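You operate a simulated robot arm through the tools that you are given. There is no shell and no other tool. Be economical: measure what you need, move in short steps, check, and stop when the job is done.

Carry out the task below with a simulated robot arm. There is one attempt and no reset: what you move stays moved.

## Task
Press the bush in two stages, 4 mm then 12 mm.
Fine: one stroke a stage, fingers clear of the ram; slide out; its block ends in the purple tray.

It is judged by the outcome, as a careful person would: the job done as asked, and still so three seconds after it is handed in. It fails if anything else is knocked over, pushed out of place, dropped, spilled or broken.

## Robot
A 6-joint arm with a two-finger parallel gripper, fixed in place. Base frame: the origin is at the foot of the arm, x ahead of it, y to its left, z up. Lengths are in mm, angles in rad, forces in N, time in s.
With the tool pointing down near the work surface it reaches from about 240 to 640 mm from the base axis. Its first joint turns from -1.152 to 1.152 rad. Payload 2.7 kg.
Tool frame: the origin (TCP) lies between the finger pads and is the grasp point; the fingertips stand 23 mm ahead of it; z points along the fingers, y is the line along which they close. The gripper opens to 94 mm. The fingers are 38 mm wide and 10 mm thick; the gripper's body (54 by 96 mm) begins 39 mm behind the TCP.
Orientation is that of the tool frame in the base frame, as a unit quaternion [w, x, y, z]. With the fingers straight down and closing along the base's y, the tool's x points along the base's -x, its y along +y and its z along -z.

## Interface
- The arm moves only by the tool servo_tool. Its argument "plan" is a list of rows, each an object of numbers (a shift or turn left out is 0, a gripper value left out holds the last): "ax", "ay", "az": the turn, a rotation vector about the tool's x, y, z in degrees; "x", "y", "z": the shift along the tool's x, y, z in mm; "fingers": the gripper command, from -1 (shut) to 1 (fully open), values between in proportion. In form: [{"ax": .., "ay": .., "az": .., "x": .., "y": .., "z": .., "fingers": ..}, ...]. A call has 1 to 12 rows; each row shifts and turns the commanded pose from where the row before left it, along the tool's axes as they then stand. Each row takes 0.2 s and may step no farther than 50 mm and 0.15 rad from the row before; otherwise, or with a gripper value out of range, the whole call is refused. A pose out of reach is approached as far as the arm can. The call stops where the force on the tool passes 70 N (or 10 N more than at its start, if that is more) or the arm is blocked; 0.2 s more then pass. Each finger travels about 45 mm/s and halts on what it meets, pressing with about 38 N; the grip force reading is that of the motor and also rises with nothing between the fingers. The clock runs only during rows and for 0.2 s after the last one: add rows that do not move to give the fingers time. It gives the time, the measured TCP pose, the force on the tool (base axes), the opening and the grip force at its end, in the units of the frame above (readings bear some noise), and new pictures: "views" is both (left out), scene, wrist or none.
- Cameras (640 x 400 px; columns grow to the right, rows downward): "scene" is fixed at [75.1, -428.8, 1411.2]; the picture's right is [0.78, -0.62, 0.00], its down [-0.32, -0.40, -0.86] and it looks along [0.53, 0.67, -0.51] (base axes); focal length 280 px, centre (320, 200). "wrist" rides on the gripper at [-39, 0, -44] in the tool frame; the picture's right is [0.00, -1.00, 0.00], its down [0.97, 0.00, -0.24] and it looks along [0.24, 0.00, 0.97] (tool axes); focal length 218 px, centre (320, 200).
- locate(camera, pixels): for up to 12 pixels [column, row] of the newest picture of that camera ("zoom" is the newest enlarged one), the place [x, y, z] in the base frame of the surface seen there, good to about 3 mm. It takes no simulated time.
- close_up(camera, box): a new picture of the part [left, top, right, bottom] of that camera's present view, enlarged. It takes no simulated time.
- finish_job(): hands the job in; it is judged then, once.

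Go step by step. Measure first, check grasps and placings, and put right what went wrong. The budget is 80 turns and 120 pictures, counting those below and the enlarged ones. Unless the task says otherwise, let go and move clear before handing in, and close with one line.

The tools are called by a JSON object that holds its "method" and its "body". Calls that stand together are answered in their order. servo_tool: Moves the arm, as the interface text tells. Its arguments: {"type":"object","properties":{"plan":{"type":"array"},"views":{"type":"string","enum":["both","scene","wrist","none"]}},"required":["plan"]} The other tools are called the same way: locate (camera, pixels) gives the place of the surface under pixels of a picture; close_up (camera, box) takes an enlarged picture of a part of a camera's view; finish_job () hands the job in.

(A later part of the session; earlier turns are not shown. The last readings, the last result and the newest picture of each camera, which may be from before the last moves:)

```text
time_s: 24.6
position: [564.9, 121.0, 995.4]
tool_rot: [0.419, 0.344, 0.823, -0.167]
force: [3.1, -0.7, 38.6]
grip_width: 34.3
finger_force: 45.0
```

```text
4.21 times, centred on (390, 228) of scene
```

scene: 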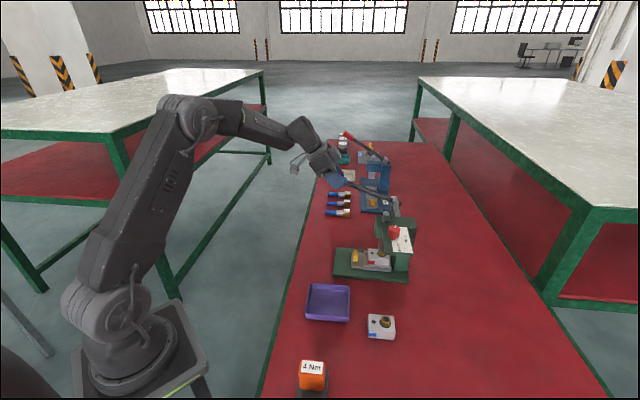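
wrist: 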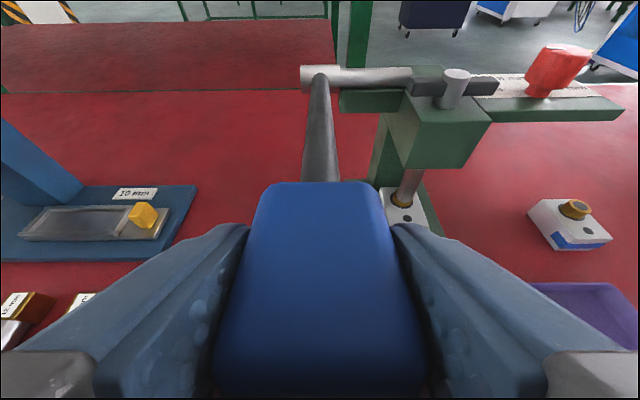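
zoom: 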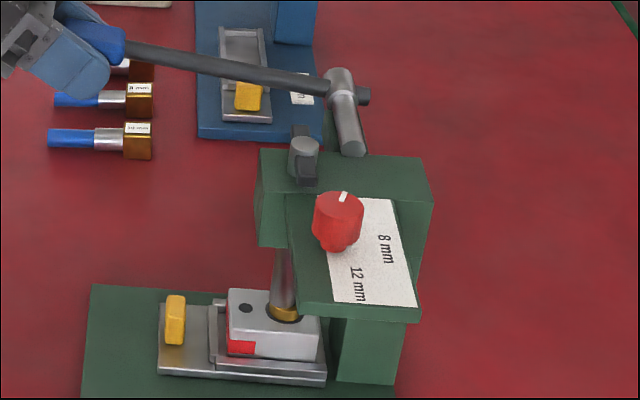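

The upward force jumped to 39 N and the ram no longer moves, which suggests the 4 mm stop. A short extra downward push will confirm it within the same stroke.

{"method": "servo_tool", "body": {"plan": [{"x": 4.6, "z": 3.9}, {}], "views": "none"}}

{"method": "close_up", "body": {"camera": "scene", "box": [360, 180, 420, 275]}}

{"method": "close_up", "body": {"camera": "wrist", "box": [370, 50, 510, 240]}}

```text
time_s: 25.2
position: [564.5, 121.5, 988.7]
tool_rot: [0.419, 0.343, 0.824, -0.167]
force: [1.5, 1.7, 38.0]
grip_width: 34.0
finger_force: 45.1
```

```text
4.21 times, centred on (390, 228) of scene
```

zoom: 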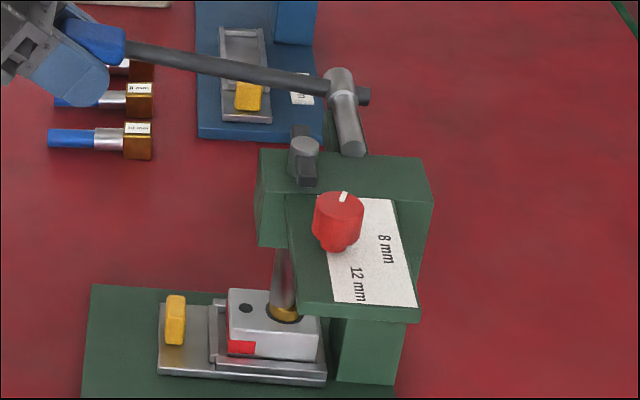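

```text
2.11 times, centred on (440, 145) of wrist
```

zoom: 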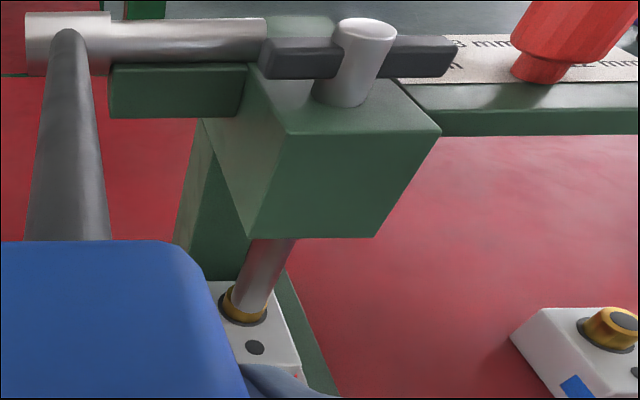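

The fingers are just slipping along the handle at 38 N while the lever stays put. I need to tell a hard stop from bush resistance, so I'll measure how far the ram has dropped.

{"method": "locate", "body": {"camera": "zoom", "pixels": [[368, 28], [355, 26], [380, 28], [290, 58], [430, 55], [330, 95], [243, 308], [235, 312], [255, 348], [250, 325]]}}

{"method": "close_up", "body": {"camera": "scene", "box": [370, 235, 400, 260]}}

{"method": "close_up", "body": {"camera": "scene", "box": [370, 200, 410, 230]}}

```text
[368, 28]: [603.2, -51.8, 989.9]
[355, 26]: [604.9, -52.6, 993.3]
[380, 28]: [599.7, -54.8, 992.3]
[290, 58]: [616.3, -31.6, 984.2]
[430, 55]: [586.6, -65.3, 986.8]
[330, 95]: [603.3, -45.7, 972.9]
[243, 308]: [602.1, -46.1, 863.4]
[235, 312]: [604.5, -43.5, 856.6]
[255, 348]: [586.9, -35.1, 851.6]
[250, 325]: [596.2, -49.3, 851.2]
```

```text
16.00 times, centred on (385, 248) of scene
```

zoom: 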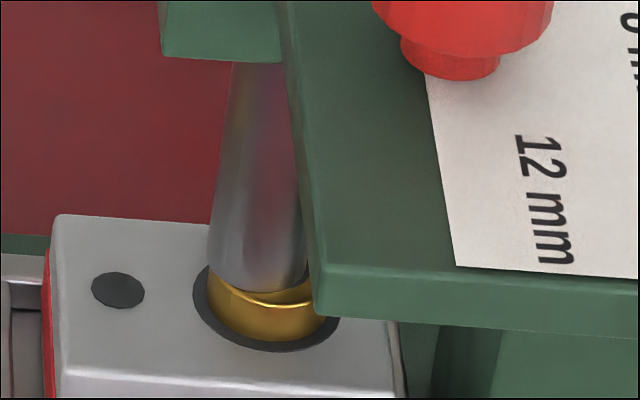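

```text
13.33 times, centred on (390, 215) of scene
```

zoom: 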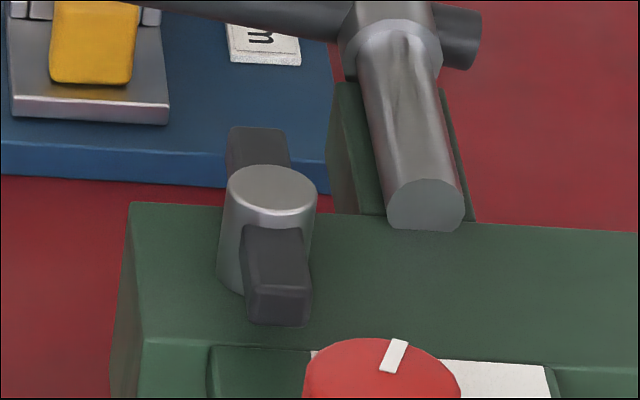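

The ram cap dropped about 8 mm (z 1000→992), which matches the roughly 4 mm gap plus 4 mm of press, and the lever stopped sharply after moving freely. Stage 1 is at its stop. I'll return the lever up along the reverse arc.

{"method": "servo_tool", "body": {"plan": [{"x": -4.6, "z": -3.9}, {"x": -8.14, "z": -5.43, "ay": 3}, {"x": -8.14, "z": -5.43, "ay": 3}, {"x": -8.14, "z": -5.43, "ay": 3}, {"x": -8.14, "z": -5.43, "ay": 3}, {"x": -8.14, "z": -5.43, "ay": 3}, {"x": -8.14, "z": -5.43, "ay": 3}, {"x": -13.87, "z": -8.57, "ay": 5}]}}

{"method": "close_up", "body": {"camera": "scene", "box": [340, 150, 420, 275]}}

```text
time_s: 27.0
position: [576.6, 109.2, 1059.2]
tool_rot: [0.239, 0.369, 0.893, -0.098]
force: [40.3, -0.4, -14.3]
grip_width: 33.8
finger_force: 45.5
```

scene: 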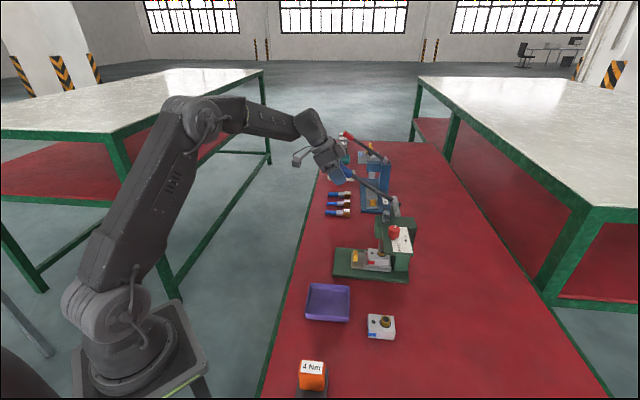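
wrist: 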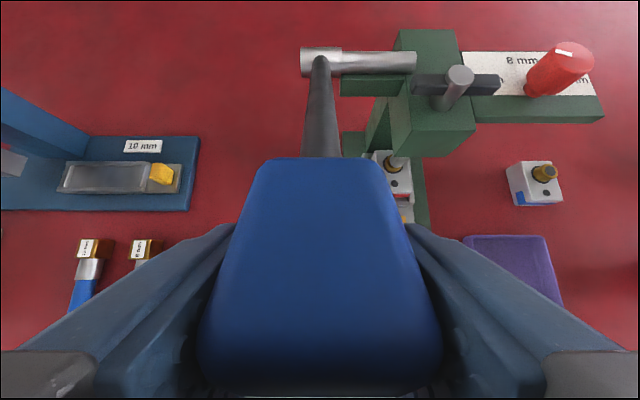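

```text
3.20 times, centred on (380, 212) of scene
```

zoom: 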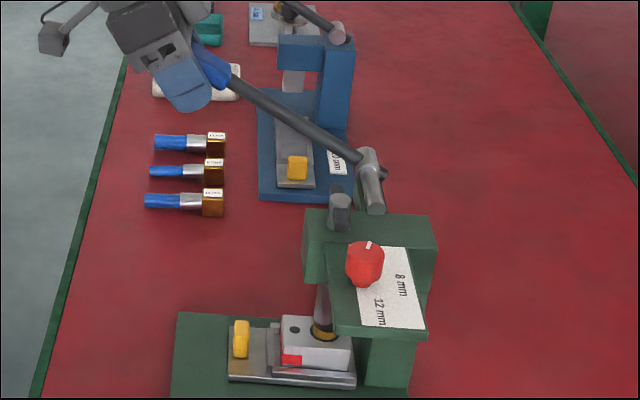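

The lever is coming up and sits higher in the grip. I'll raise it the last few degrees and then open the fingers.

{"method": "servo_tool", "body": {"plan": [{"x": -8.14, "z": -5.43, "ay": 3}, {"x": -8.14, "z": -5.43, "ay": 3}, {}], "views": "wrist"}}

{"method": "close_up", "body": {"camera": "scene", "box": [330, 140, 420, 275]}}

```text
time_s: 27.8
position: [581.8, 103.4, 1074.7]
tool_rot: [0.192, 0.374, 0.904, -0.08]
force: [40.7, -3.6, -19.9]
grip_width: 33.7
finger_force: 45.1
```

wrist: 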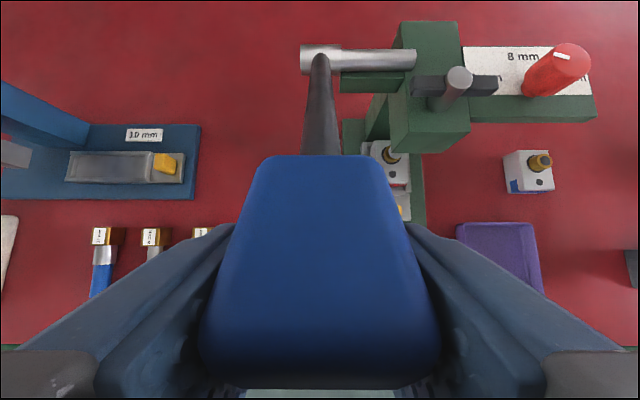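

```text
2.96 times, centred on (375, 208) of scene
```

zoom: 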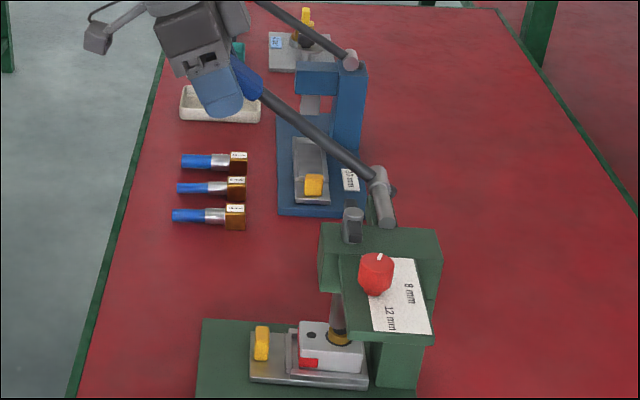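

{"method": "servo_tool", "body": {"plan": [{"x": -8.14, "z": -5.43, "ay": 3}, {"x": -6, "z": -4, "ay": 2}, {}], "views": "none"}}

{"method": "close_up", "body": {"camera": "scene", "box": [330, 140, 420, 275]}}

{"method": "close_up", "body": {"camera": "scene", "box": [370, 235, 400, 260]}}

```text
time_s: 28.6
position: [586.4, 100.0, 1084.6]
tool_rot: [0.147, 0.374, 0.913, -0.063]
force: [-3.8, 16.3, -30.1]
grip_width: 34.2
finger_force: 45.3
```

```text
2.96 times, centred on (375, 208) of scene
```

zoom: 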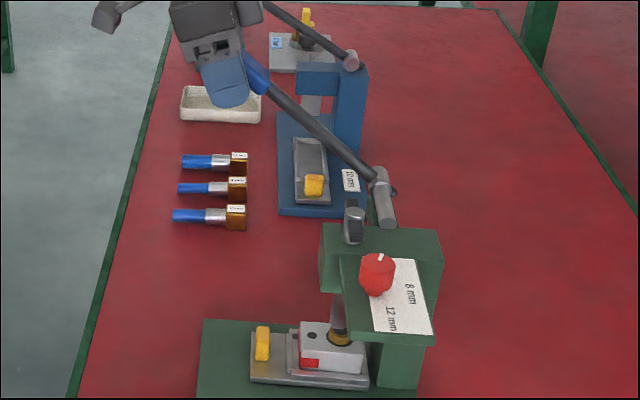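

```text
16.00 times, centred on (385, 248) of scene
```

zoom: 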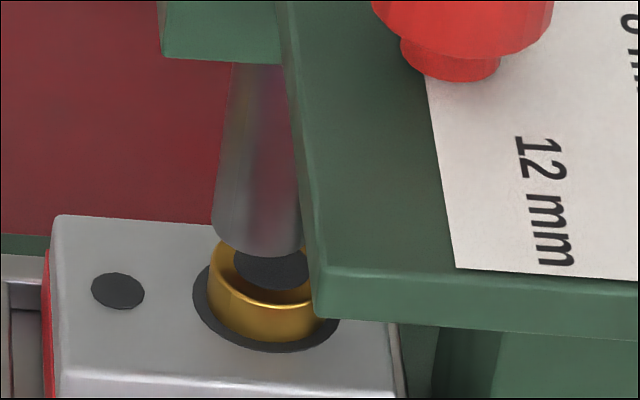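

The lever is back at its top (30 N at the upper stop) and the ram is clear of the bush. I'll release the handle, back off, level the hand and rise.

{"method": "servo_tool", "body": {"plan": [{"fingers": 0.4}, {}, {}, {}, {"z": -30}, {"z": -40}, {"z": -40, "ay": 6.3}, {"ay": 6.3}, {"ay": 6.4}, {"x": 20, "z": -10}, {}]}}

{"method": "close_up", "body": {"camera": "scene", "box": [330, 140, 420, 275]}}

```text
time_s: 31.0
position: [549.4, 134.5, 1185.4]
tool_rot: [0.0, 0.383, 0.924, 0.0]
force: [0.3, -0.3, 0.5]
grip_width: 66.0
finger_force: 0.1
out of reach, approached as far as the arm can: row 8, 9, 10
```

scene: 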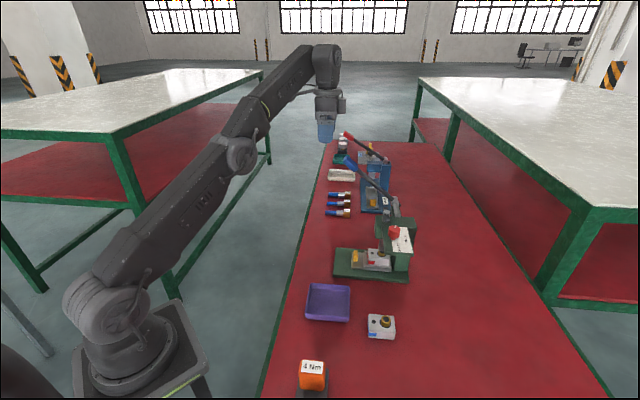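
wrist: 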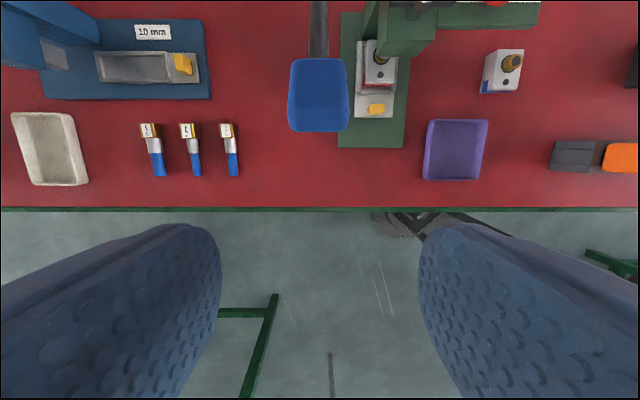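

```text
2.96 times, centred on (375, 208) of scene
```

zoom: 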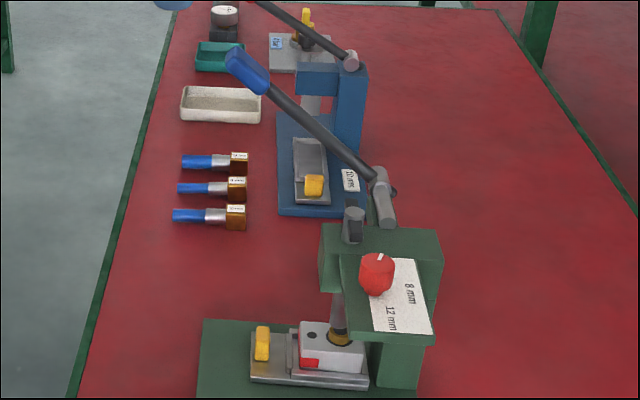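

The lever stays up and everything is undisturbed. I'll move over toward the knob at this safe height and start turning the hand anticlockwise, ready for the 140° turn.

{"method": "servo_tool", "body": {"plan": [{"x": -25.5, "y": -32.4}, {"x": -25.5, "y": -32.4}, {"x": -25.5, "y": -32.4}, {"x": -25.5, "y": -32.4}, {"x": -25.5, "y": -32.4}, {"x": -25.5, "y": -32.4}, {"az": -8.5}, {"az": -8.5}, {"az": -8.5}, {"az": -8.5}, {"az": -8.5}, {"az": -2.5}]}}

```text
time_s: 33.6
position: [561.6, -109.2, 1174.0]
tool_rot: [0.002, -0.002, 1.0, 0.0]
force: [0.5, -0.2, -0.6]
grip_width: 65.9
finger_force: 0.1
out of reach, approached as far as the arm can: row 1, 2, 3, 4
```

scene: 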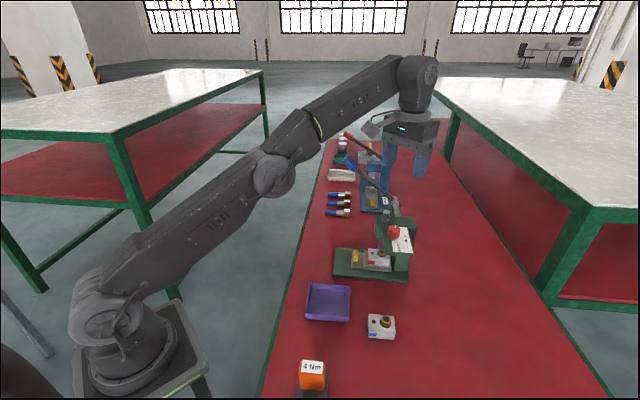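
wrist: 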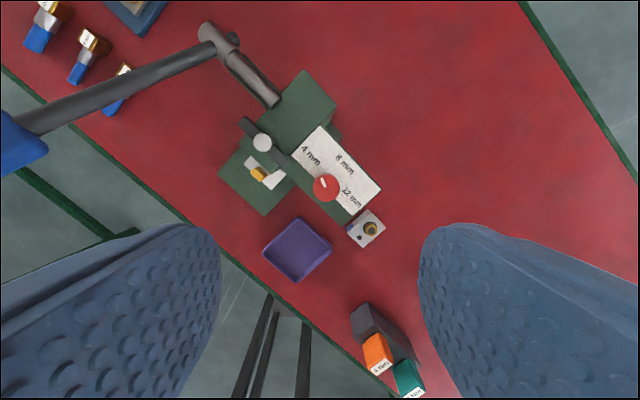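

{"method": "locate", "body": {"camera": "wrist", "pixels": [[326, 187], [318, 187], [334, 188], [326, 179], [326, 196], [345, 170], [340, 205], [262, 143], [250, 125], [280, 160]]}}

{"method": "close_up", "body": {"camera": "wrist", "box": [280, 110, 400, 230]}}

```text
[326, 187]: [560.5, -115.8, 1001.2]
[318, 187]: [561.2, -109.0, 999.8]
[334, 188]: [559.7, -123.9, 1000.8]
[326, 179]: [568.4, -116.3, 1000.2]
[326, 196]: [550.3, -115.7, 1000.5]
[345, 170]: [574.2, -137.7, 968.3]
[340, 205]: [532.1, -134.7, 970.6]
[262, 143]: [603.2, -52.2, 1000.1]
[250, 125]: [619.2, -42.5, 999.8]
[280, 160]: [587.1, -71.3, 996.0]
```

```text
3.33 times, centred on (340, 170) of wrist
```

zoom: 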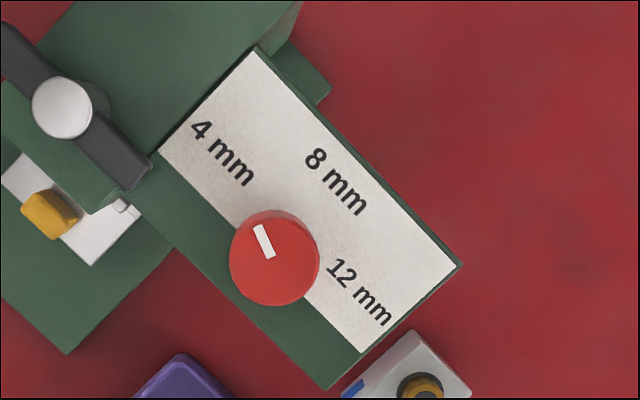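

The knob centre is about (560, −115.5), its top z≈1000.5, the plate z≈970 and its diameter about 27 mm; the crossbar end is roughly 48 mm away. I'll centre over it, narrow the fingers, yaw to −40° and descend to just above.

{"method": "servo_tool", "body": {"plan": [{"x": 1.5, "y": -6.3, "fingers": 0.0}, {"az": -8}, {"az": -8}, {"az": -8}, {"az": -8}, {"az": -8}, {"z": 45}, {"z": 45}, {"z": 43}, {}]}}

{"method": "close_up", "body": {"camera": "scene", "box": [350, 170, 430, 270]}}

```text
time_s: 35.8
position: [558.9, -115.3, 1041.2]
tool_rot: [0.001, -0.342, 0.94, 0.0]
force: [0.3, -0.3, -0.3]
grip_width: 47.1
finger_force: 0.1
```

scene: 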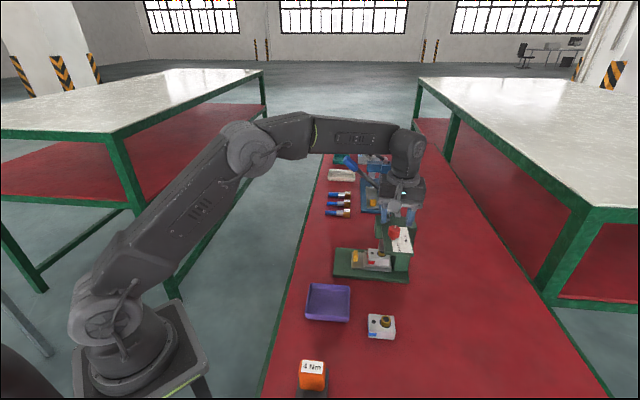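
wrist: 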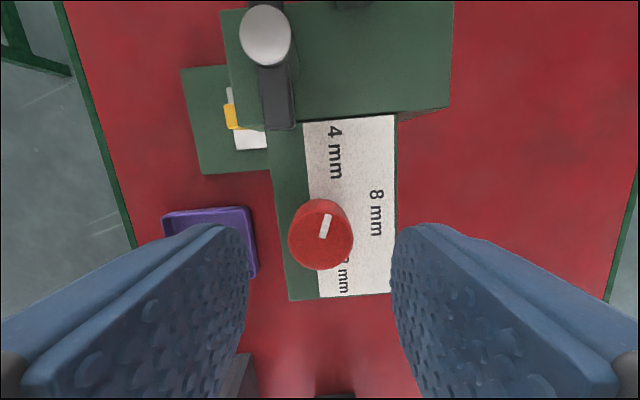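

```text
4.00 times, centred on (390, 220) of scene
```

zoom: 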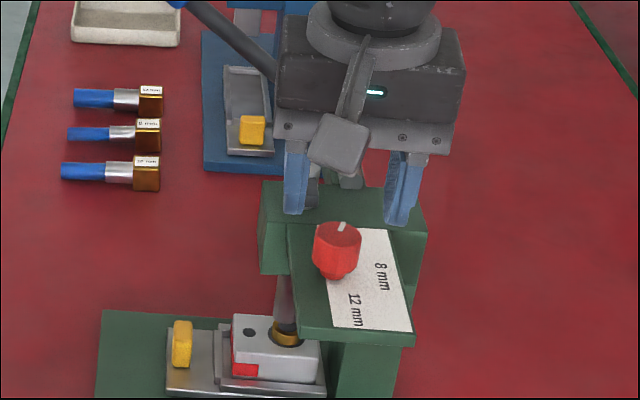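

The knob is centred between the fingers (321,235). I'll go down to TCP z≈1000 and grip it.

{"method": "servo_tool", "body": {"plan": [{"z": 20}, {"z": 21}, {"fingers": -1}, {}, {}, {}]}}

{"method": "close_up", "body": {"camera": "scene", "box": [350, 170, 430, 270]}}

```text
time_s: 37.2
position: [560.0, -114.4, 998.5]
tool_rot: [0.001, -0.342, 0.94, 0.001]
force: [-1.5, 0.5, -2.2]
grip_width: 27.6
finger_force: 44.7
```

scene: 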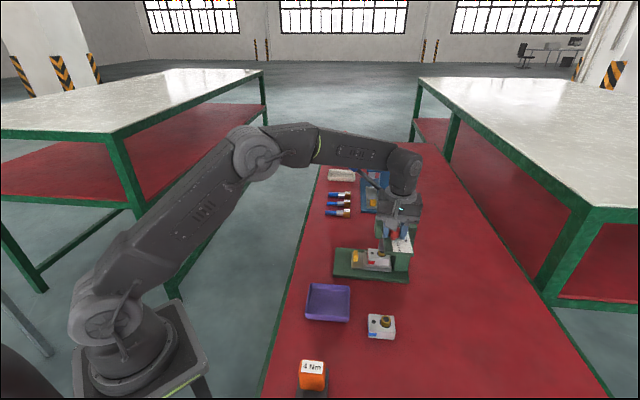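
wrist: 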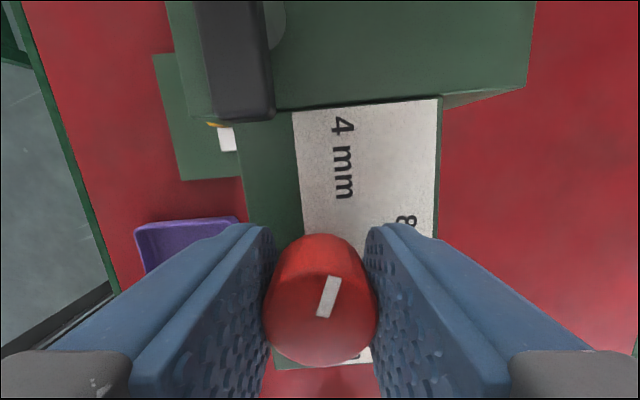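

```text
4.00 times, centred on (390, 220) of scene
```

zoom: 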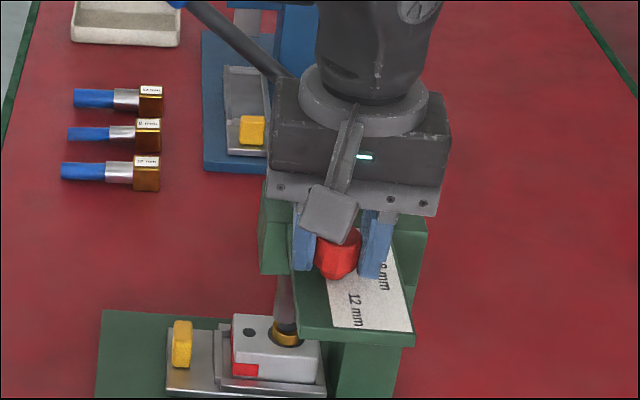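

The knob is gripped (27.6 mm). I'll turn it clockwise 88° first, then check.

{"method": "servo_tool", "body": {"plan": [{"az": 8}, {"az": 8}, {"az": 8}, {"az": 8}, {"az": 8}, {"az": 8}, {"az": 8}, {"az": 8}, {"az": 8}, {"az": 8}, {"az": 8}]}}

```text
time_s: 39.6
position: [560.1, -116.4, 998.9]
tool_rot: [-0.003, 0.408, 0.913, 0.0]
force: [-21.5, -2.8, -7.4]
grip_width: 27.7
finger_force: 45.5
```

scene: 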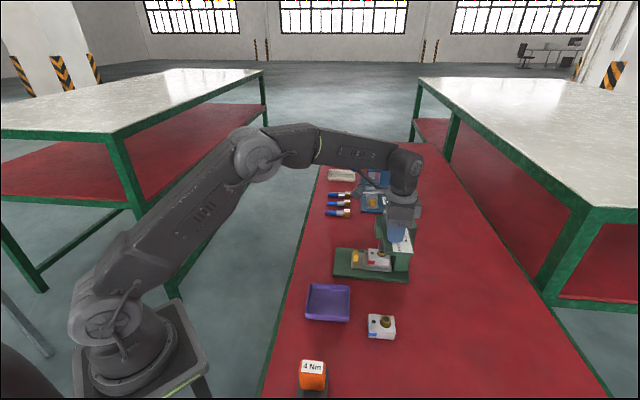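
wrist: 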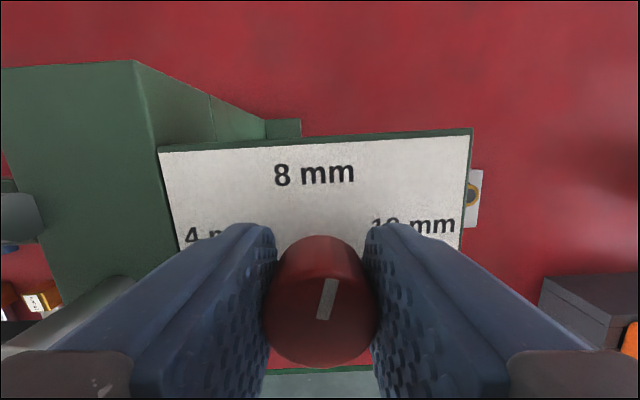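

The pointer turned with the hand and is now just past 8 mm. I'll turn the remaining 52°.

{"method": "servo_tool", "body": {"plan": [{"az": 8}, {"az": 8}, {"az": 8}, {"az": 8}, {"az": 8}, {"az": 8}, {"az": 4}, {}]}}

```text
time_s: 41.4
position: [558.9, -115.9, 998.4]
tool_rot: [-0.003, 0.767, 0.642, -0.003]
force: [-29.4, -11.2, -9.3]
grip_width: 27.6
finger_force: 45.4
```

scene: 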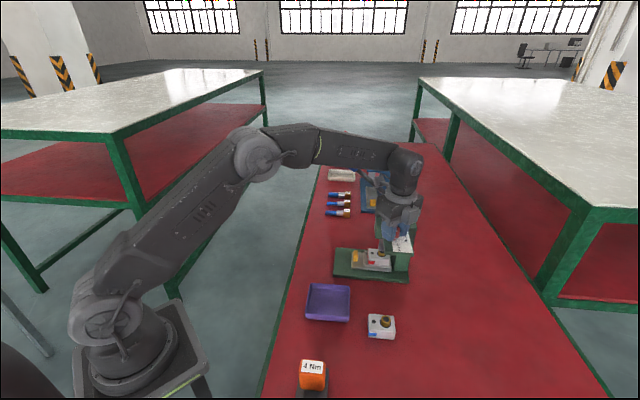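
wrist: 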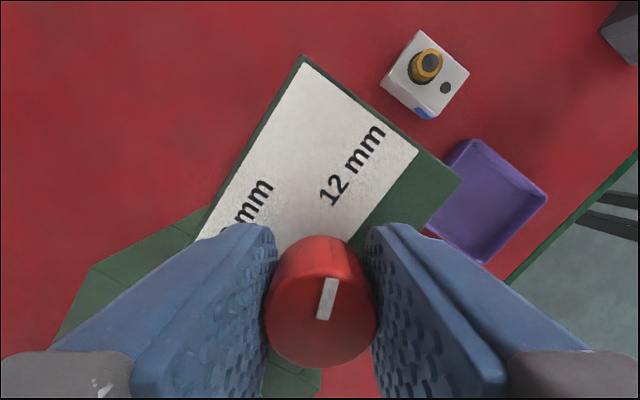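

The pointer now points at "12 mm". I'll release, rise straight up, and check.

{"method": "servo_tool", "body": {"plan": [{"fingers": 0.0}, {}, {}, {"z": -30}, {"z": -45}, {"z": -45}, {"z": -45}, {"az": -8}, {"az": -8}, {"az": -8}, {"az": -8}, {"az": -8}]}}

{"method": "close_up", "body": {"camera": "wrist", "box": [240, 90, 400, 230]}}

```text
time_s: 44.0
position: [561.8, -115.0, 1164.3]
tool_rot: [0.0, 0.499, 0.867, 0.0]
force: [-0.3, -0.3, 0.0]
grip_width: 47.1
finger_force: 0.0
```

scene: 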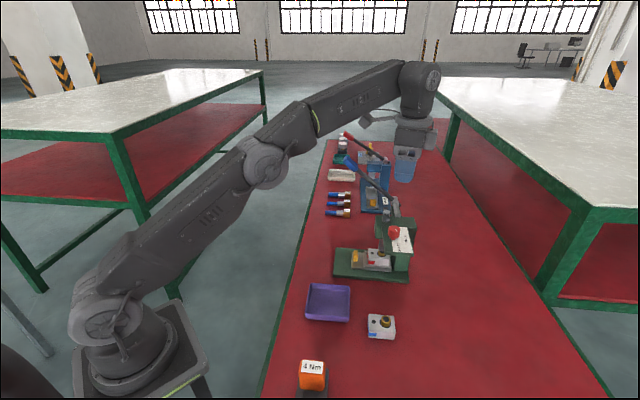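
wrist: 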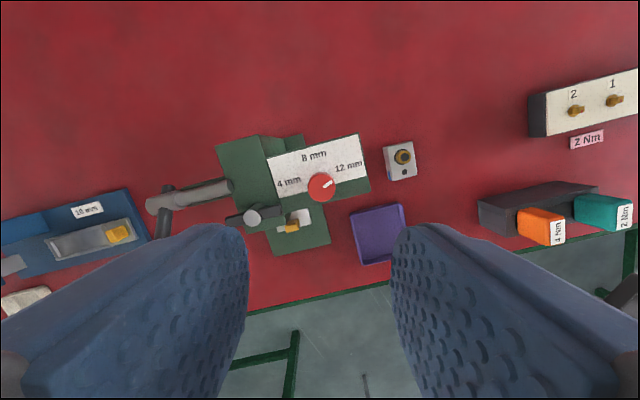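

```text
2.86 times, centred on (320, 160) of wrist
```

zoom: 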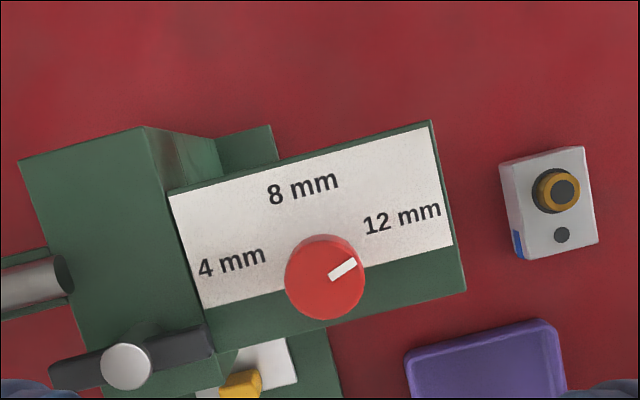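

The pointer is squarely on "12 mm", with the same geometry as the 4 mm setting. Now I'll go back to the lever, retracting first and then crossing sideways at safe height.

{"method": "servo_tool", "body": {"plan": [{"az": -7.5, "fingers": 0.4}, {"az": -7.5}, {"x": 42}, {"x": 42}, {"x": 42}, {"ay": -7.5}, {"ay": -7.5}, {"y": 42}, {"y": 42}, {"y": 42}, {"y": 42}, {}]}}

```text
time_s: 46.6
position: [592.1, 92.0, 1163.4]
tool_rot: [0.121, 0.379, 0.916, -0.051]
force: [-0.3, 0.0, -0.1]
grip_width: 65.6
finger_force: 0.3
```

scene: 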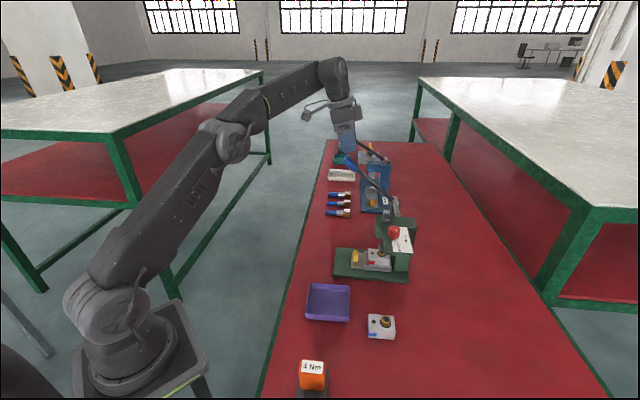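
wrist: 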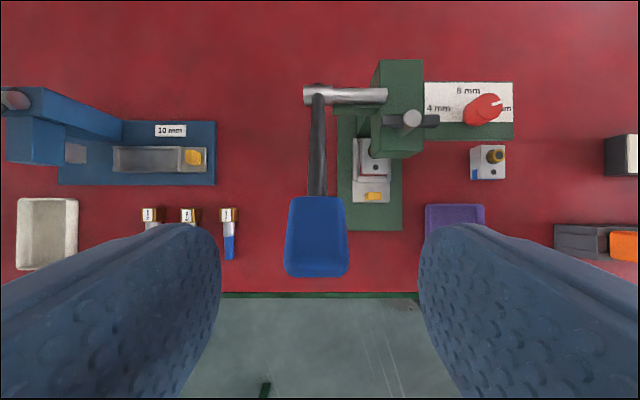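

I'm at the same pose over the handle as for stage 1. I'll lower and grip as before.

{"method": "servo_tool", "body": {"plan": [{"x": 7.3, "z": 31}, {"x": 7.3, "z": 31}, {"fingers": -1}, {}, {}, {}], "views": "wrist"}}

```text
time_s: 48.0
position: [593.6, 93.4, 1101.9]
tool_rot: [0.121, 0.379, 0.916, -0.048]
force: [18.0, 11.7, -1.0]
grip_width: 33.6
finger_force: 44.7
```

wrist: 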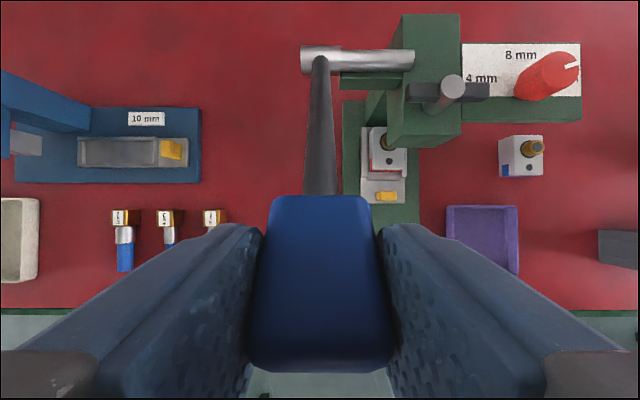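

The grip is good (33.6 mm). I'll start the 12 mm stroke down the same arc.

{"method": "servo_tool", "body": {"plan": [{"x": 13.2, "z": 9.85, "ay": -5}, {"x": 13.2, "z": 9.85, "ay": -5}, {"x": 13.2, "z": 9.85, "ay": -5}, {"x": 13.2, "z": 9.85, "ay": -5}, {"x": 13.2, "z": 9.85, "ay": -5}, {"x": 13.2, "z": 9.85, "ay": -5}]}}

{"method": "close_up", "body": {"camera": "scene", "box": [340, 160, 420, 275]}}

```text
time_s: 49.4
position: [561.2, 123.9, 1012.9]
tool_rot: [0.355, 0.354, 0.853, -0.147]
force: [-11.1, 14.5, 2.2]
grip_width: 34.0
finger_force: 44.9
```

scene: 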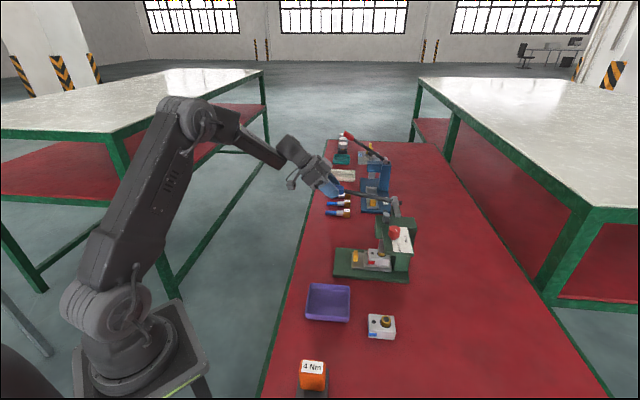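
wrist: 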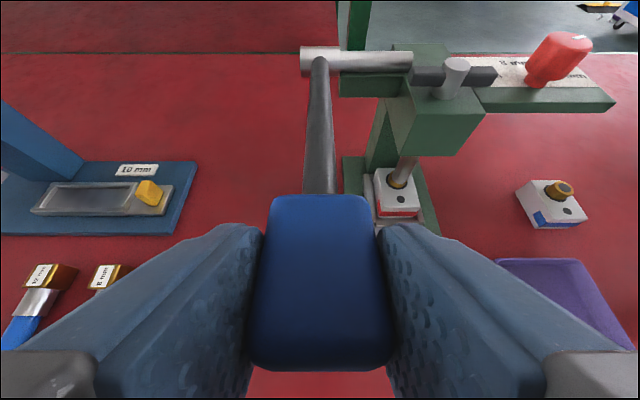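

```text
3.48 times, centred on (380, 218) of scene
```

zoom: 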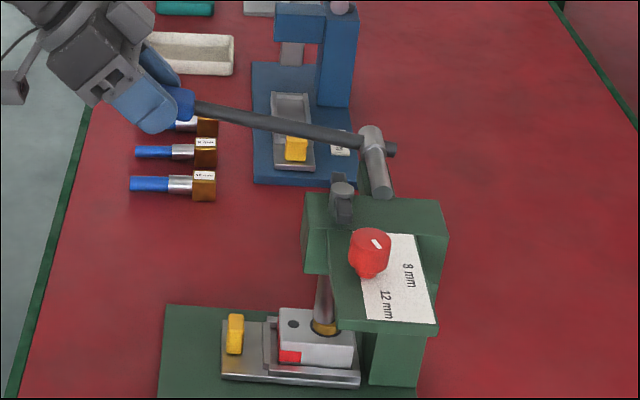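

The lever is near the previous stop angle at low force (2 N vertical). I'll continue past it.

{"method": "servo_tool", "body": {"plan": [{"x": 13.2, "z": 9.85, "ay": -5}, {"x": 13.2, "z": 9.85, "ay": -5}, {}], "views": "wrist"}}

{"method": "close_up", "body": {"camera": "scene", "box": [340, 160, 420, 275]}}

```text
time_s: 50.2
position: [559.3, 125.7, 980.1]
tool_rot: [0.428, 0.339, 0.819, -0.176]
force: [-13.0, 17.8, -0.2]
grip_width: 34.0
finger_force: 45.0
```

wrist: 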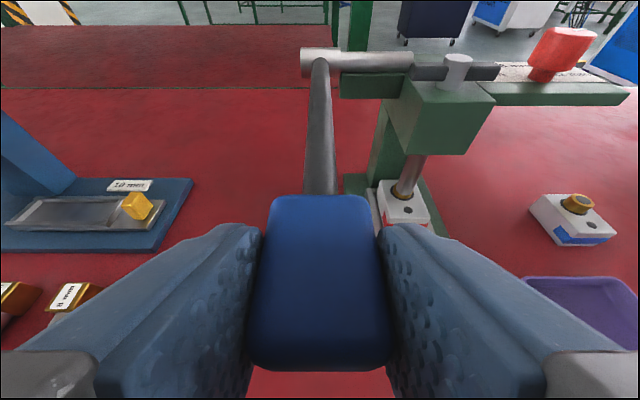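

```text
3.48 times, centred on (380, 218) of scene
```

zoom: 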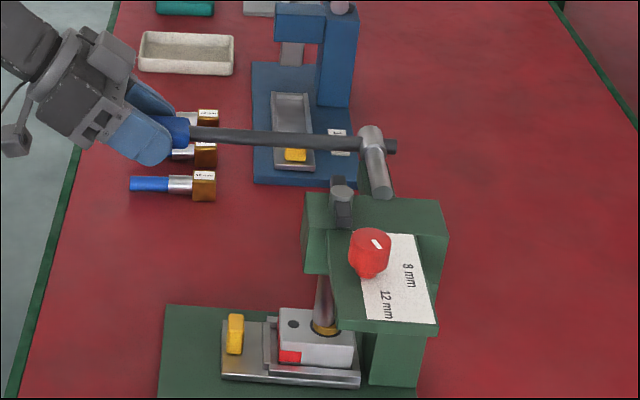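

The lever moved past the earlier stop angle without resistance, confirming stage 1 ended on the real 4 mm stop. I'll continue down.

{"method": "servo_tool", "body": {"plan": [{"x": 13.2, "z": 9.85, "ay": -5}, {"x": 13.2, "z": 9.85, "ay": -5}, {}], "views": "scene"}}

{"method": "close_up", "body": {"camera": "scene", "box": [320, 160, 420, 275]}}

```text
time_s: 51.0
position: [560.6, 125.1, 947.4]
tool_rot: [0.497, 0.321, 0.779, -0.205]
force: [-29.3, 19.5, 0.5]
grip_width: 33.9
finger_force: 44.6
```

scene: 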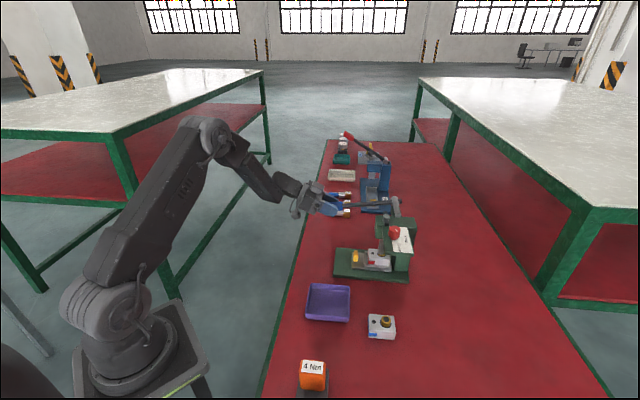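

```text
3.48 times, centred on (370, 218) of scene
```

zoom: 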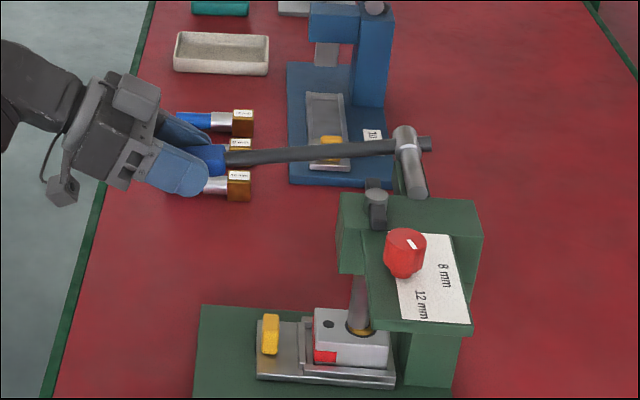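

The small box under the hand (zoom 62,190) gets lower as I tilt, so I'll check its height before going on.

{"method": "locate", "body": {"camera": "zoom", "pixels": [[62, 190], [70, 203], [50, 200], [180, 185], [120, 185], [240, 178], [376, 190], [215, 158]]}}

```text
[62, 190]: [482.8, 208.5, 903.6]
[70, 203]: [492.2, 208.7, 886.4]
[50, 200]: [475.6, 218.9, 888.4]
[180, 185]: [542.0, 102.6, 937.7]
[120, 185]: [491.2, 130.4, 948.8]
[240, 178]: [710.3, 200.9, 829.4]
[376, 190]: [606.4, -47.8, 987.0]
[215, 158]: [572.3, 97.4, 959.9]
```

The box is at z≈885, about 80 mm above the table, so I'll stop adding tilt and let the handle turn in the pads. Continuing down the arc.

{"method": "servo_tool", "body": {"plan": [{"x": 12.9, "z": 10}, {"x": 12.3, "z": 10.8}, {}], "views": "wrist"}}

{"method": "close_up", "body": {"camera": "scene", "box": [320, 160, 420, 275]}}

```text
time_s: 51.8
position: [568.2, 117.1, 917.9]
tool_rot: [0.498, 0.324, 0.778, -0.206]
force: [0.4, 4.1, 12.9]
grip_width: 34.4
finger_force: 44.9
```

wrist: 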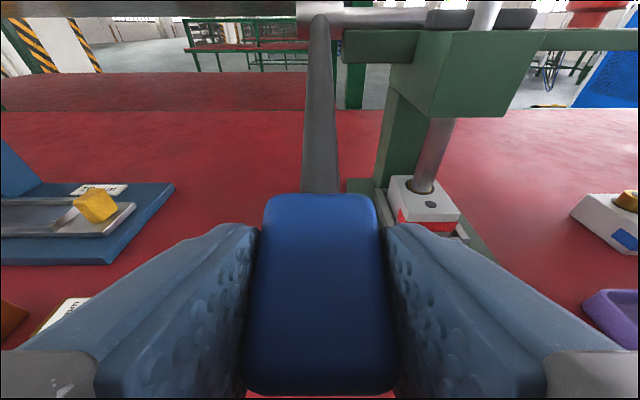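

```text
3.48 times, centred on (370, 218) of scene
```

zoom: 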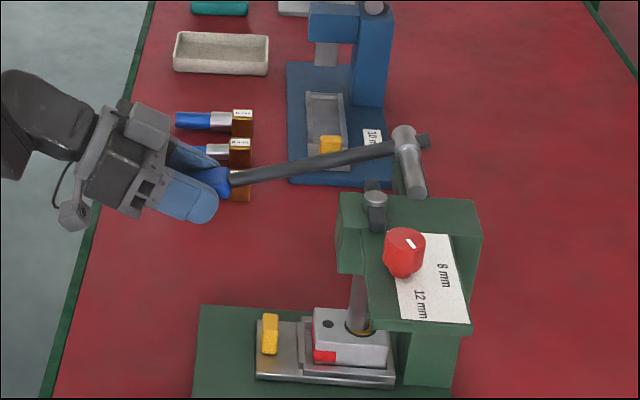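

{"method": "servo_tool", "body": {"plan": [{"x": 5.7, "z": 6}, {"x": 5.7, "z": 6}, {}], "views": "wrist"}}

{"method": "close_up", "body": {"camera": "scene", "box": [320, 160, 420, 275]}}

```text
time_s: 52.6
position: [571.5, 114.3, 905.6]
tool_rot: [0.501, 0.323, 0.777, -0.203]
force: [-12.4, 9.2, 35.1]
grip_width: 33.8
finger_force: 45.1
```

wrist: 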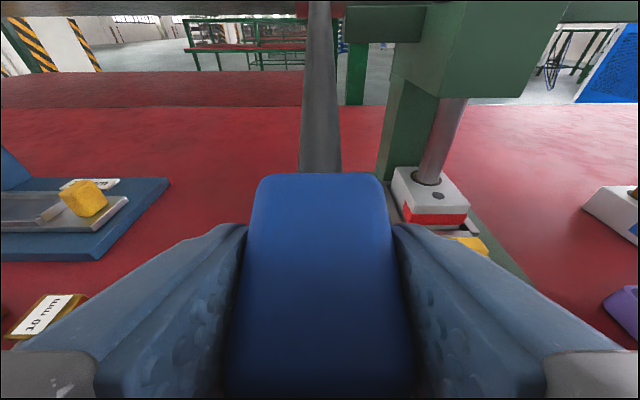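

```text
3.48 times, centred on (370, 218) of scene
```

zoom: 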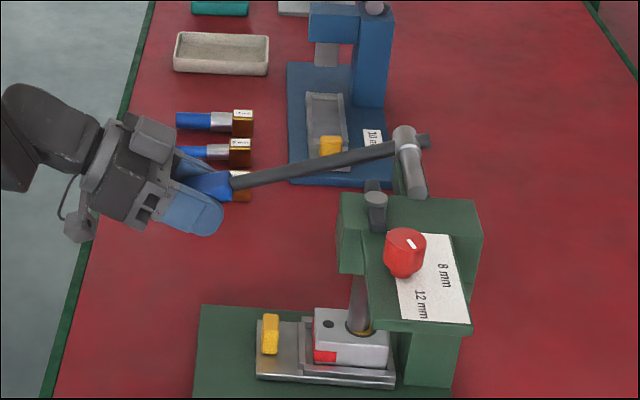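

The force has risen to 35 N with the handle slipping in the pads, the same signature as stage 1, near the −21° I predicted for 12 mm. One more nudge, then I'll check the ram.

{"method": "servo_tool", "body": {"plan": [{"x": 6, "z": 3}, {}], "views": "none"}}

{"method": "close_up", "body": {"camera": "scene", "box": [370, 235, 400, 260]}}

{"method": "close_up", "body": {"camera": "scene", "box": [370, 200, 410, 230]}}

{"method": "locate", "body": {"camera": "zoom", "pixels": [[270, 205], [275, 200], [265, 285], [200, 300], [300, 310]]}}

```text
time_s: 53.2
position: [573.0, 112.7, 899.4]
tool_rot: [0.501, 0.324, 0.776, -0.203]
force: [-2.4, 5.5, 37.1]
grip_width: 33.8
finger_force: 45.4
```

```text
16.00 times, centred on (385, 248) of scene
```

zoom: 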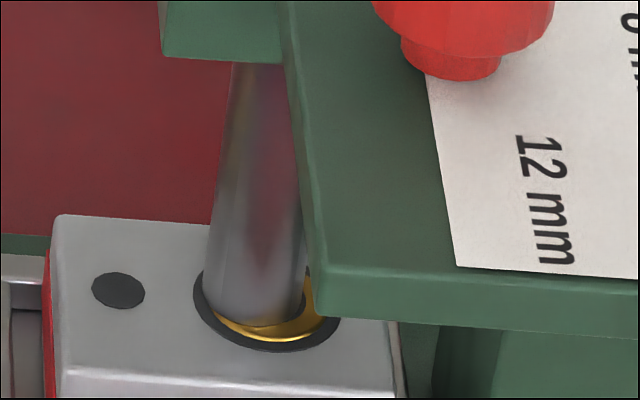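

```text
13.33 times, centred on (390, 215) of scene
```

zoom: 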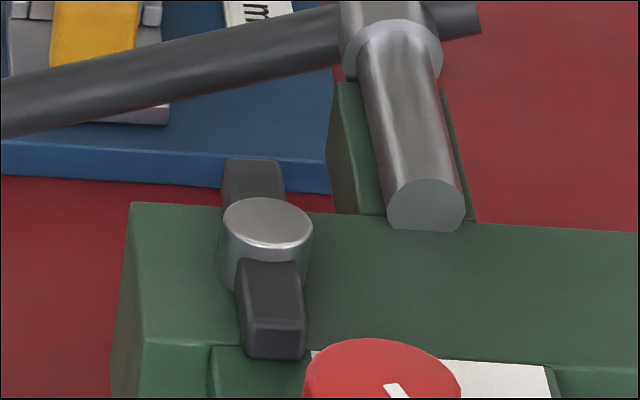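

```text
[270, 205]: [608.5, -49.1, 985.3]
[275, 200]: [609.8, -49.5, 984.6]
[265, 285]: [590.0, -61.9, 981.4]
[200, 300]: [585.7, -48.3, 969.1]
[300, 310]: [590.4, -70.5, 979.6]
```

The ram went down about 8 mm further (ram end row 290→325 in the enlargement), so 12 mm in total with the bush nearly flush. Stage 2 is done in one stroke; I'll return the lever up along the reversed path.

{"method": "servo_tool", "body": {"plan": [{"x": -6, "z": -3}, {"x": -5.7, "z": -6}, {"x": -5.7, "z": -6}, {"x": -12.3, "z": -10.8}, {"x": -12.9, "z": -10}, {"x": -14, "z": -8.66, "ay": 5}, {"x": -14, "z": -8.66, "ay": 5}, {"x": -14, "z": -8.66, "ay": 5}, {"x": -14, "z": -8.66, "ay": 5}, {"x": -14, "z": -8.66, "ay": 5}, {"x": -14, "z": -8.66, "ay": 5}]}}

{"method": "close_up", "body": {"camera": "scene", "box": [320, 140, 420, 275]}}

```text
time_s: 55.6
position: [570.2, 115.9, 1043.4]
tool_rot: [0.28, 0.362, 0.882, -0.114]
force: [35.7, 5.9, -1.2]
grip_width: 33.9
finger_force: 45.0
```

scene: 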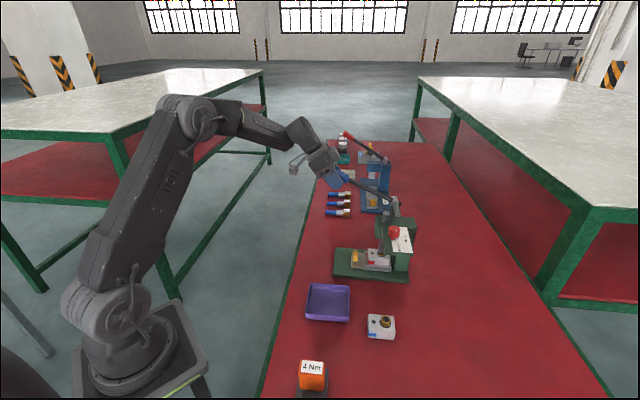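
wrist: 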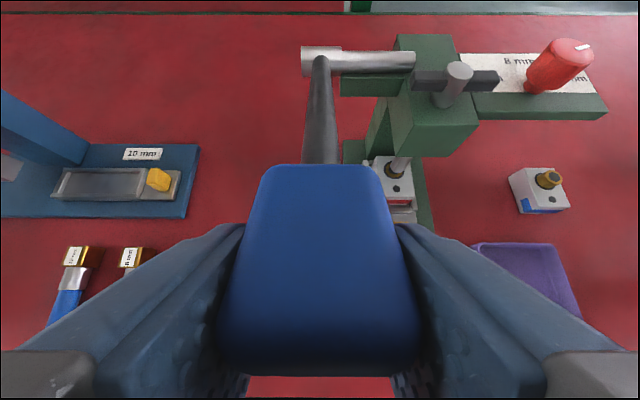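

```text
2.96 times, centred on (370, 208) of scene
```

zoom: 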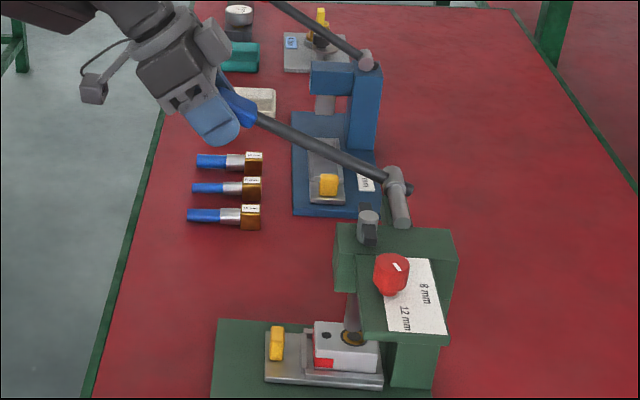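

{"method": "servo_tool", "body": {"plan": [{"x": -14, "z": -8.66, "ay": 5}, {"x": -14, "z": -8.66, "ay": 5}, {"x": -14, "z": -8.66, "ay": 5}, {}], "views": "none"}}

{"method": "close_up", "body": {"camera": "scene", "box": [330, 140, 420, 275]}}

```text
time_s: 56.6
position: [586.4, 99.7, 1087.9]
tool_rot: [0.161, 0.375, 0.911, -0.063]
force: [37.0, 19.0, -9.1]
grip_width: 33.9
finger_force: 45.1
```

```text
2.96 times, centred on (375, 208) of scene
```

zoom: 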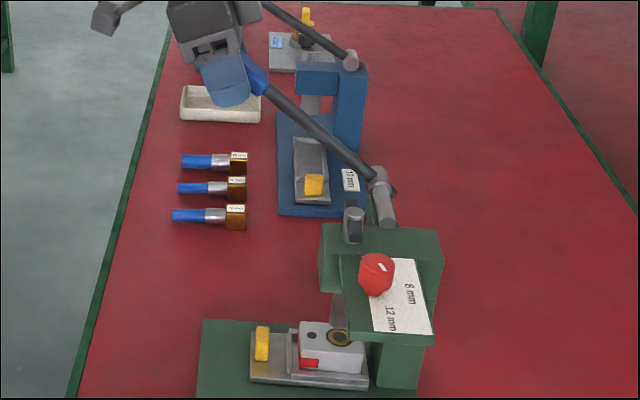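

The lever is essentially back at its top. I'll nudge it up a last bit, release, back away and move in front of the slide.

{"method": "servo_tool", "body": {"plan": [{"x": -5, "z": -3.5, "ay": 2}, {"fingers": 0.4}, {}, {}, {"z": -30}, {"z": -40}, {"ay": -6}, {"ay": -6}, {"x": 30, "z": -17.5}, {"x": 30, "z": -17.5}, {"y": -49}, {"y": -49}]}}

{"method": "close_up", "body": {"camera": "scene", "box": [330, 140, 420, 275]}}

```text
time_s: 59.2
position: [454.7, 92.2, 1160.0]
tool_rot: [0.24, 0.369, 0.892, -0.099]
force: [0.9, -0.6, -0.2]
grip_width: 65.9
finger_force: 0.0
```

scene: 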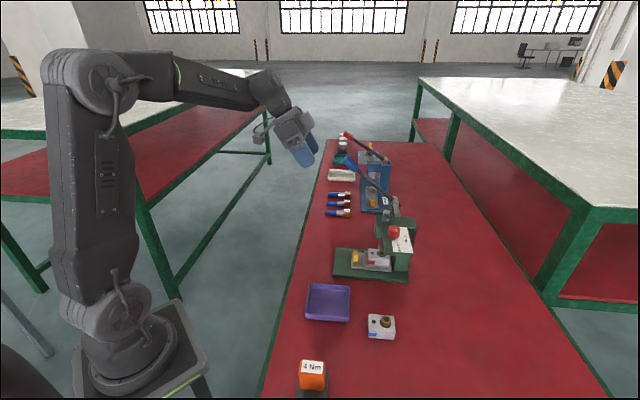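
wrist: 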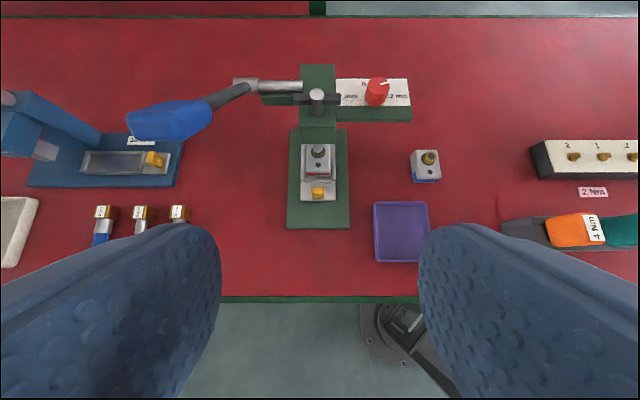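

```text
2.96 times, centred on (375, 208) of scene
```

zoom: 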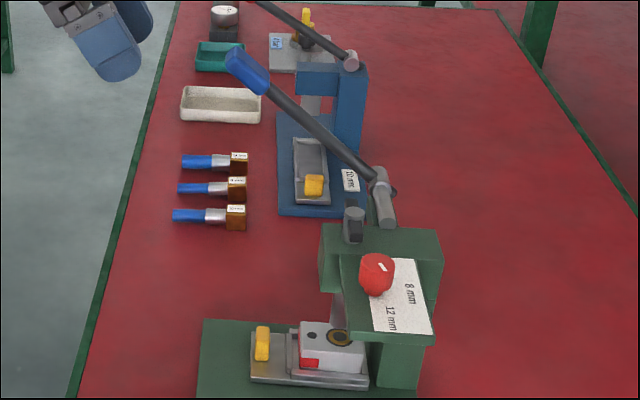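

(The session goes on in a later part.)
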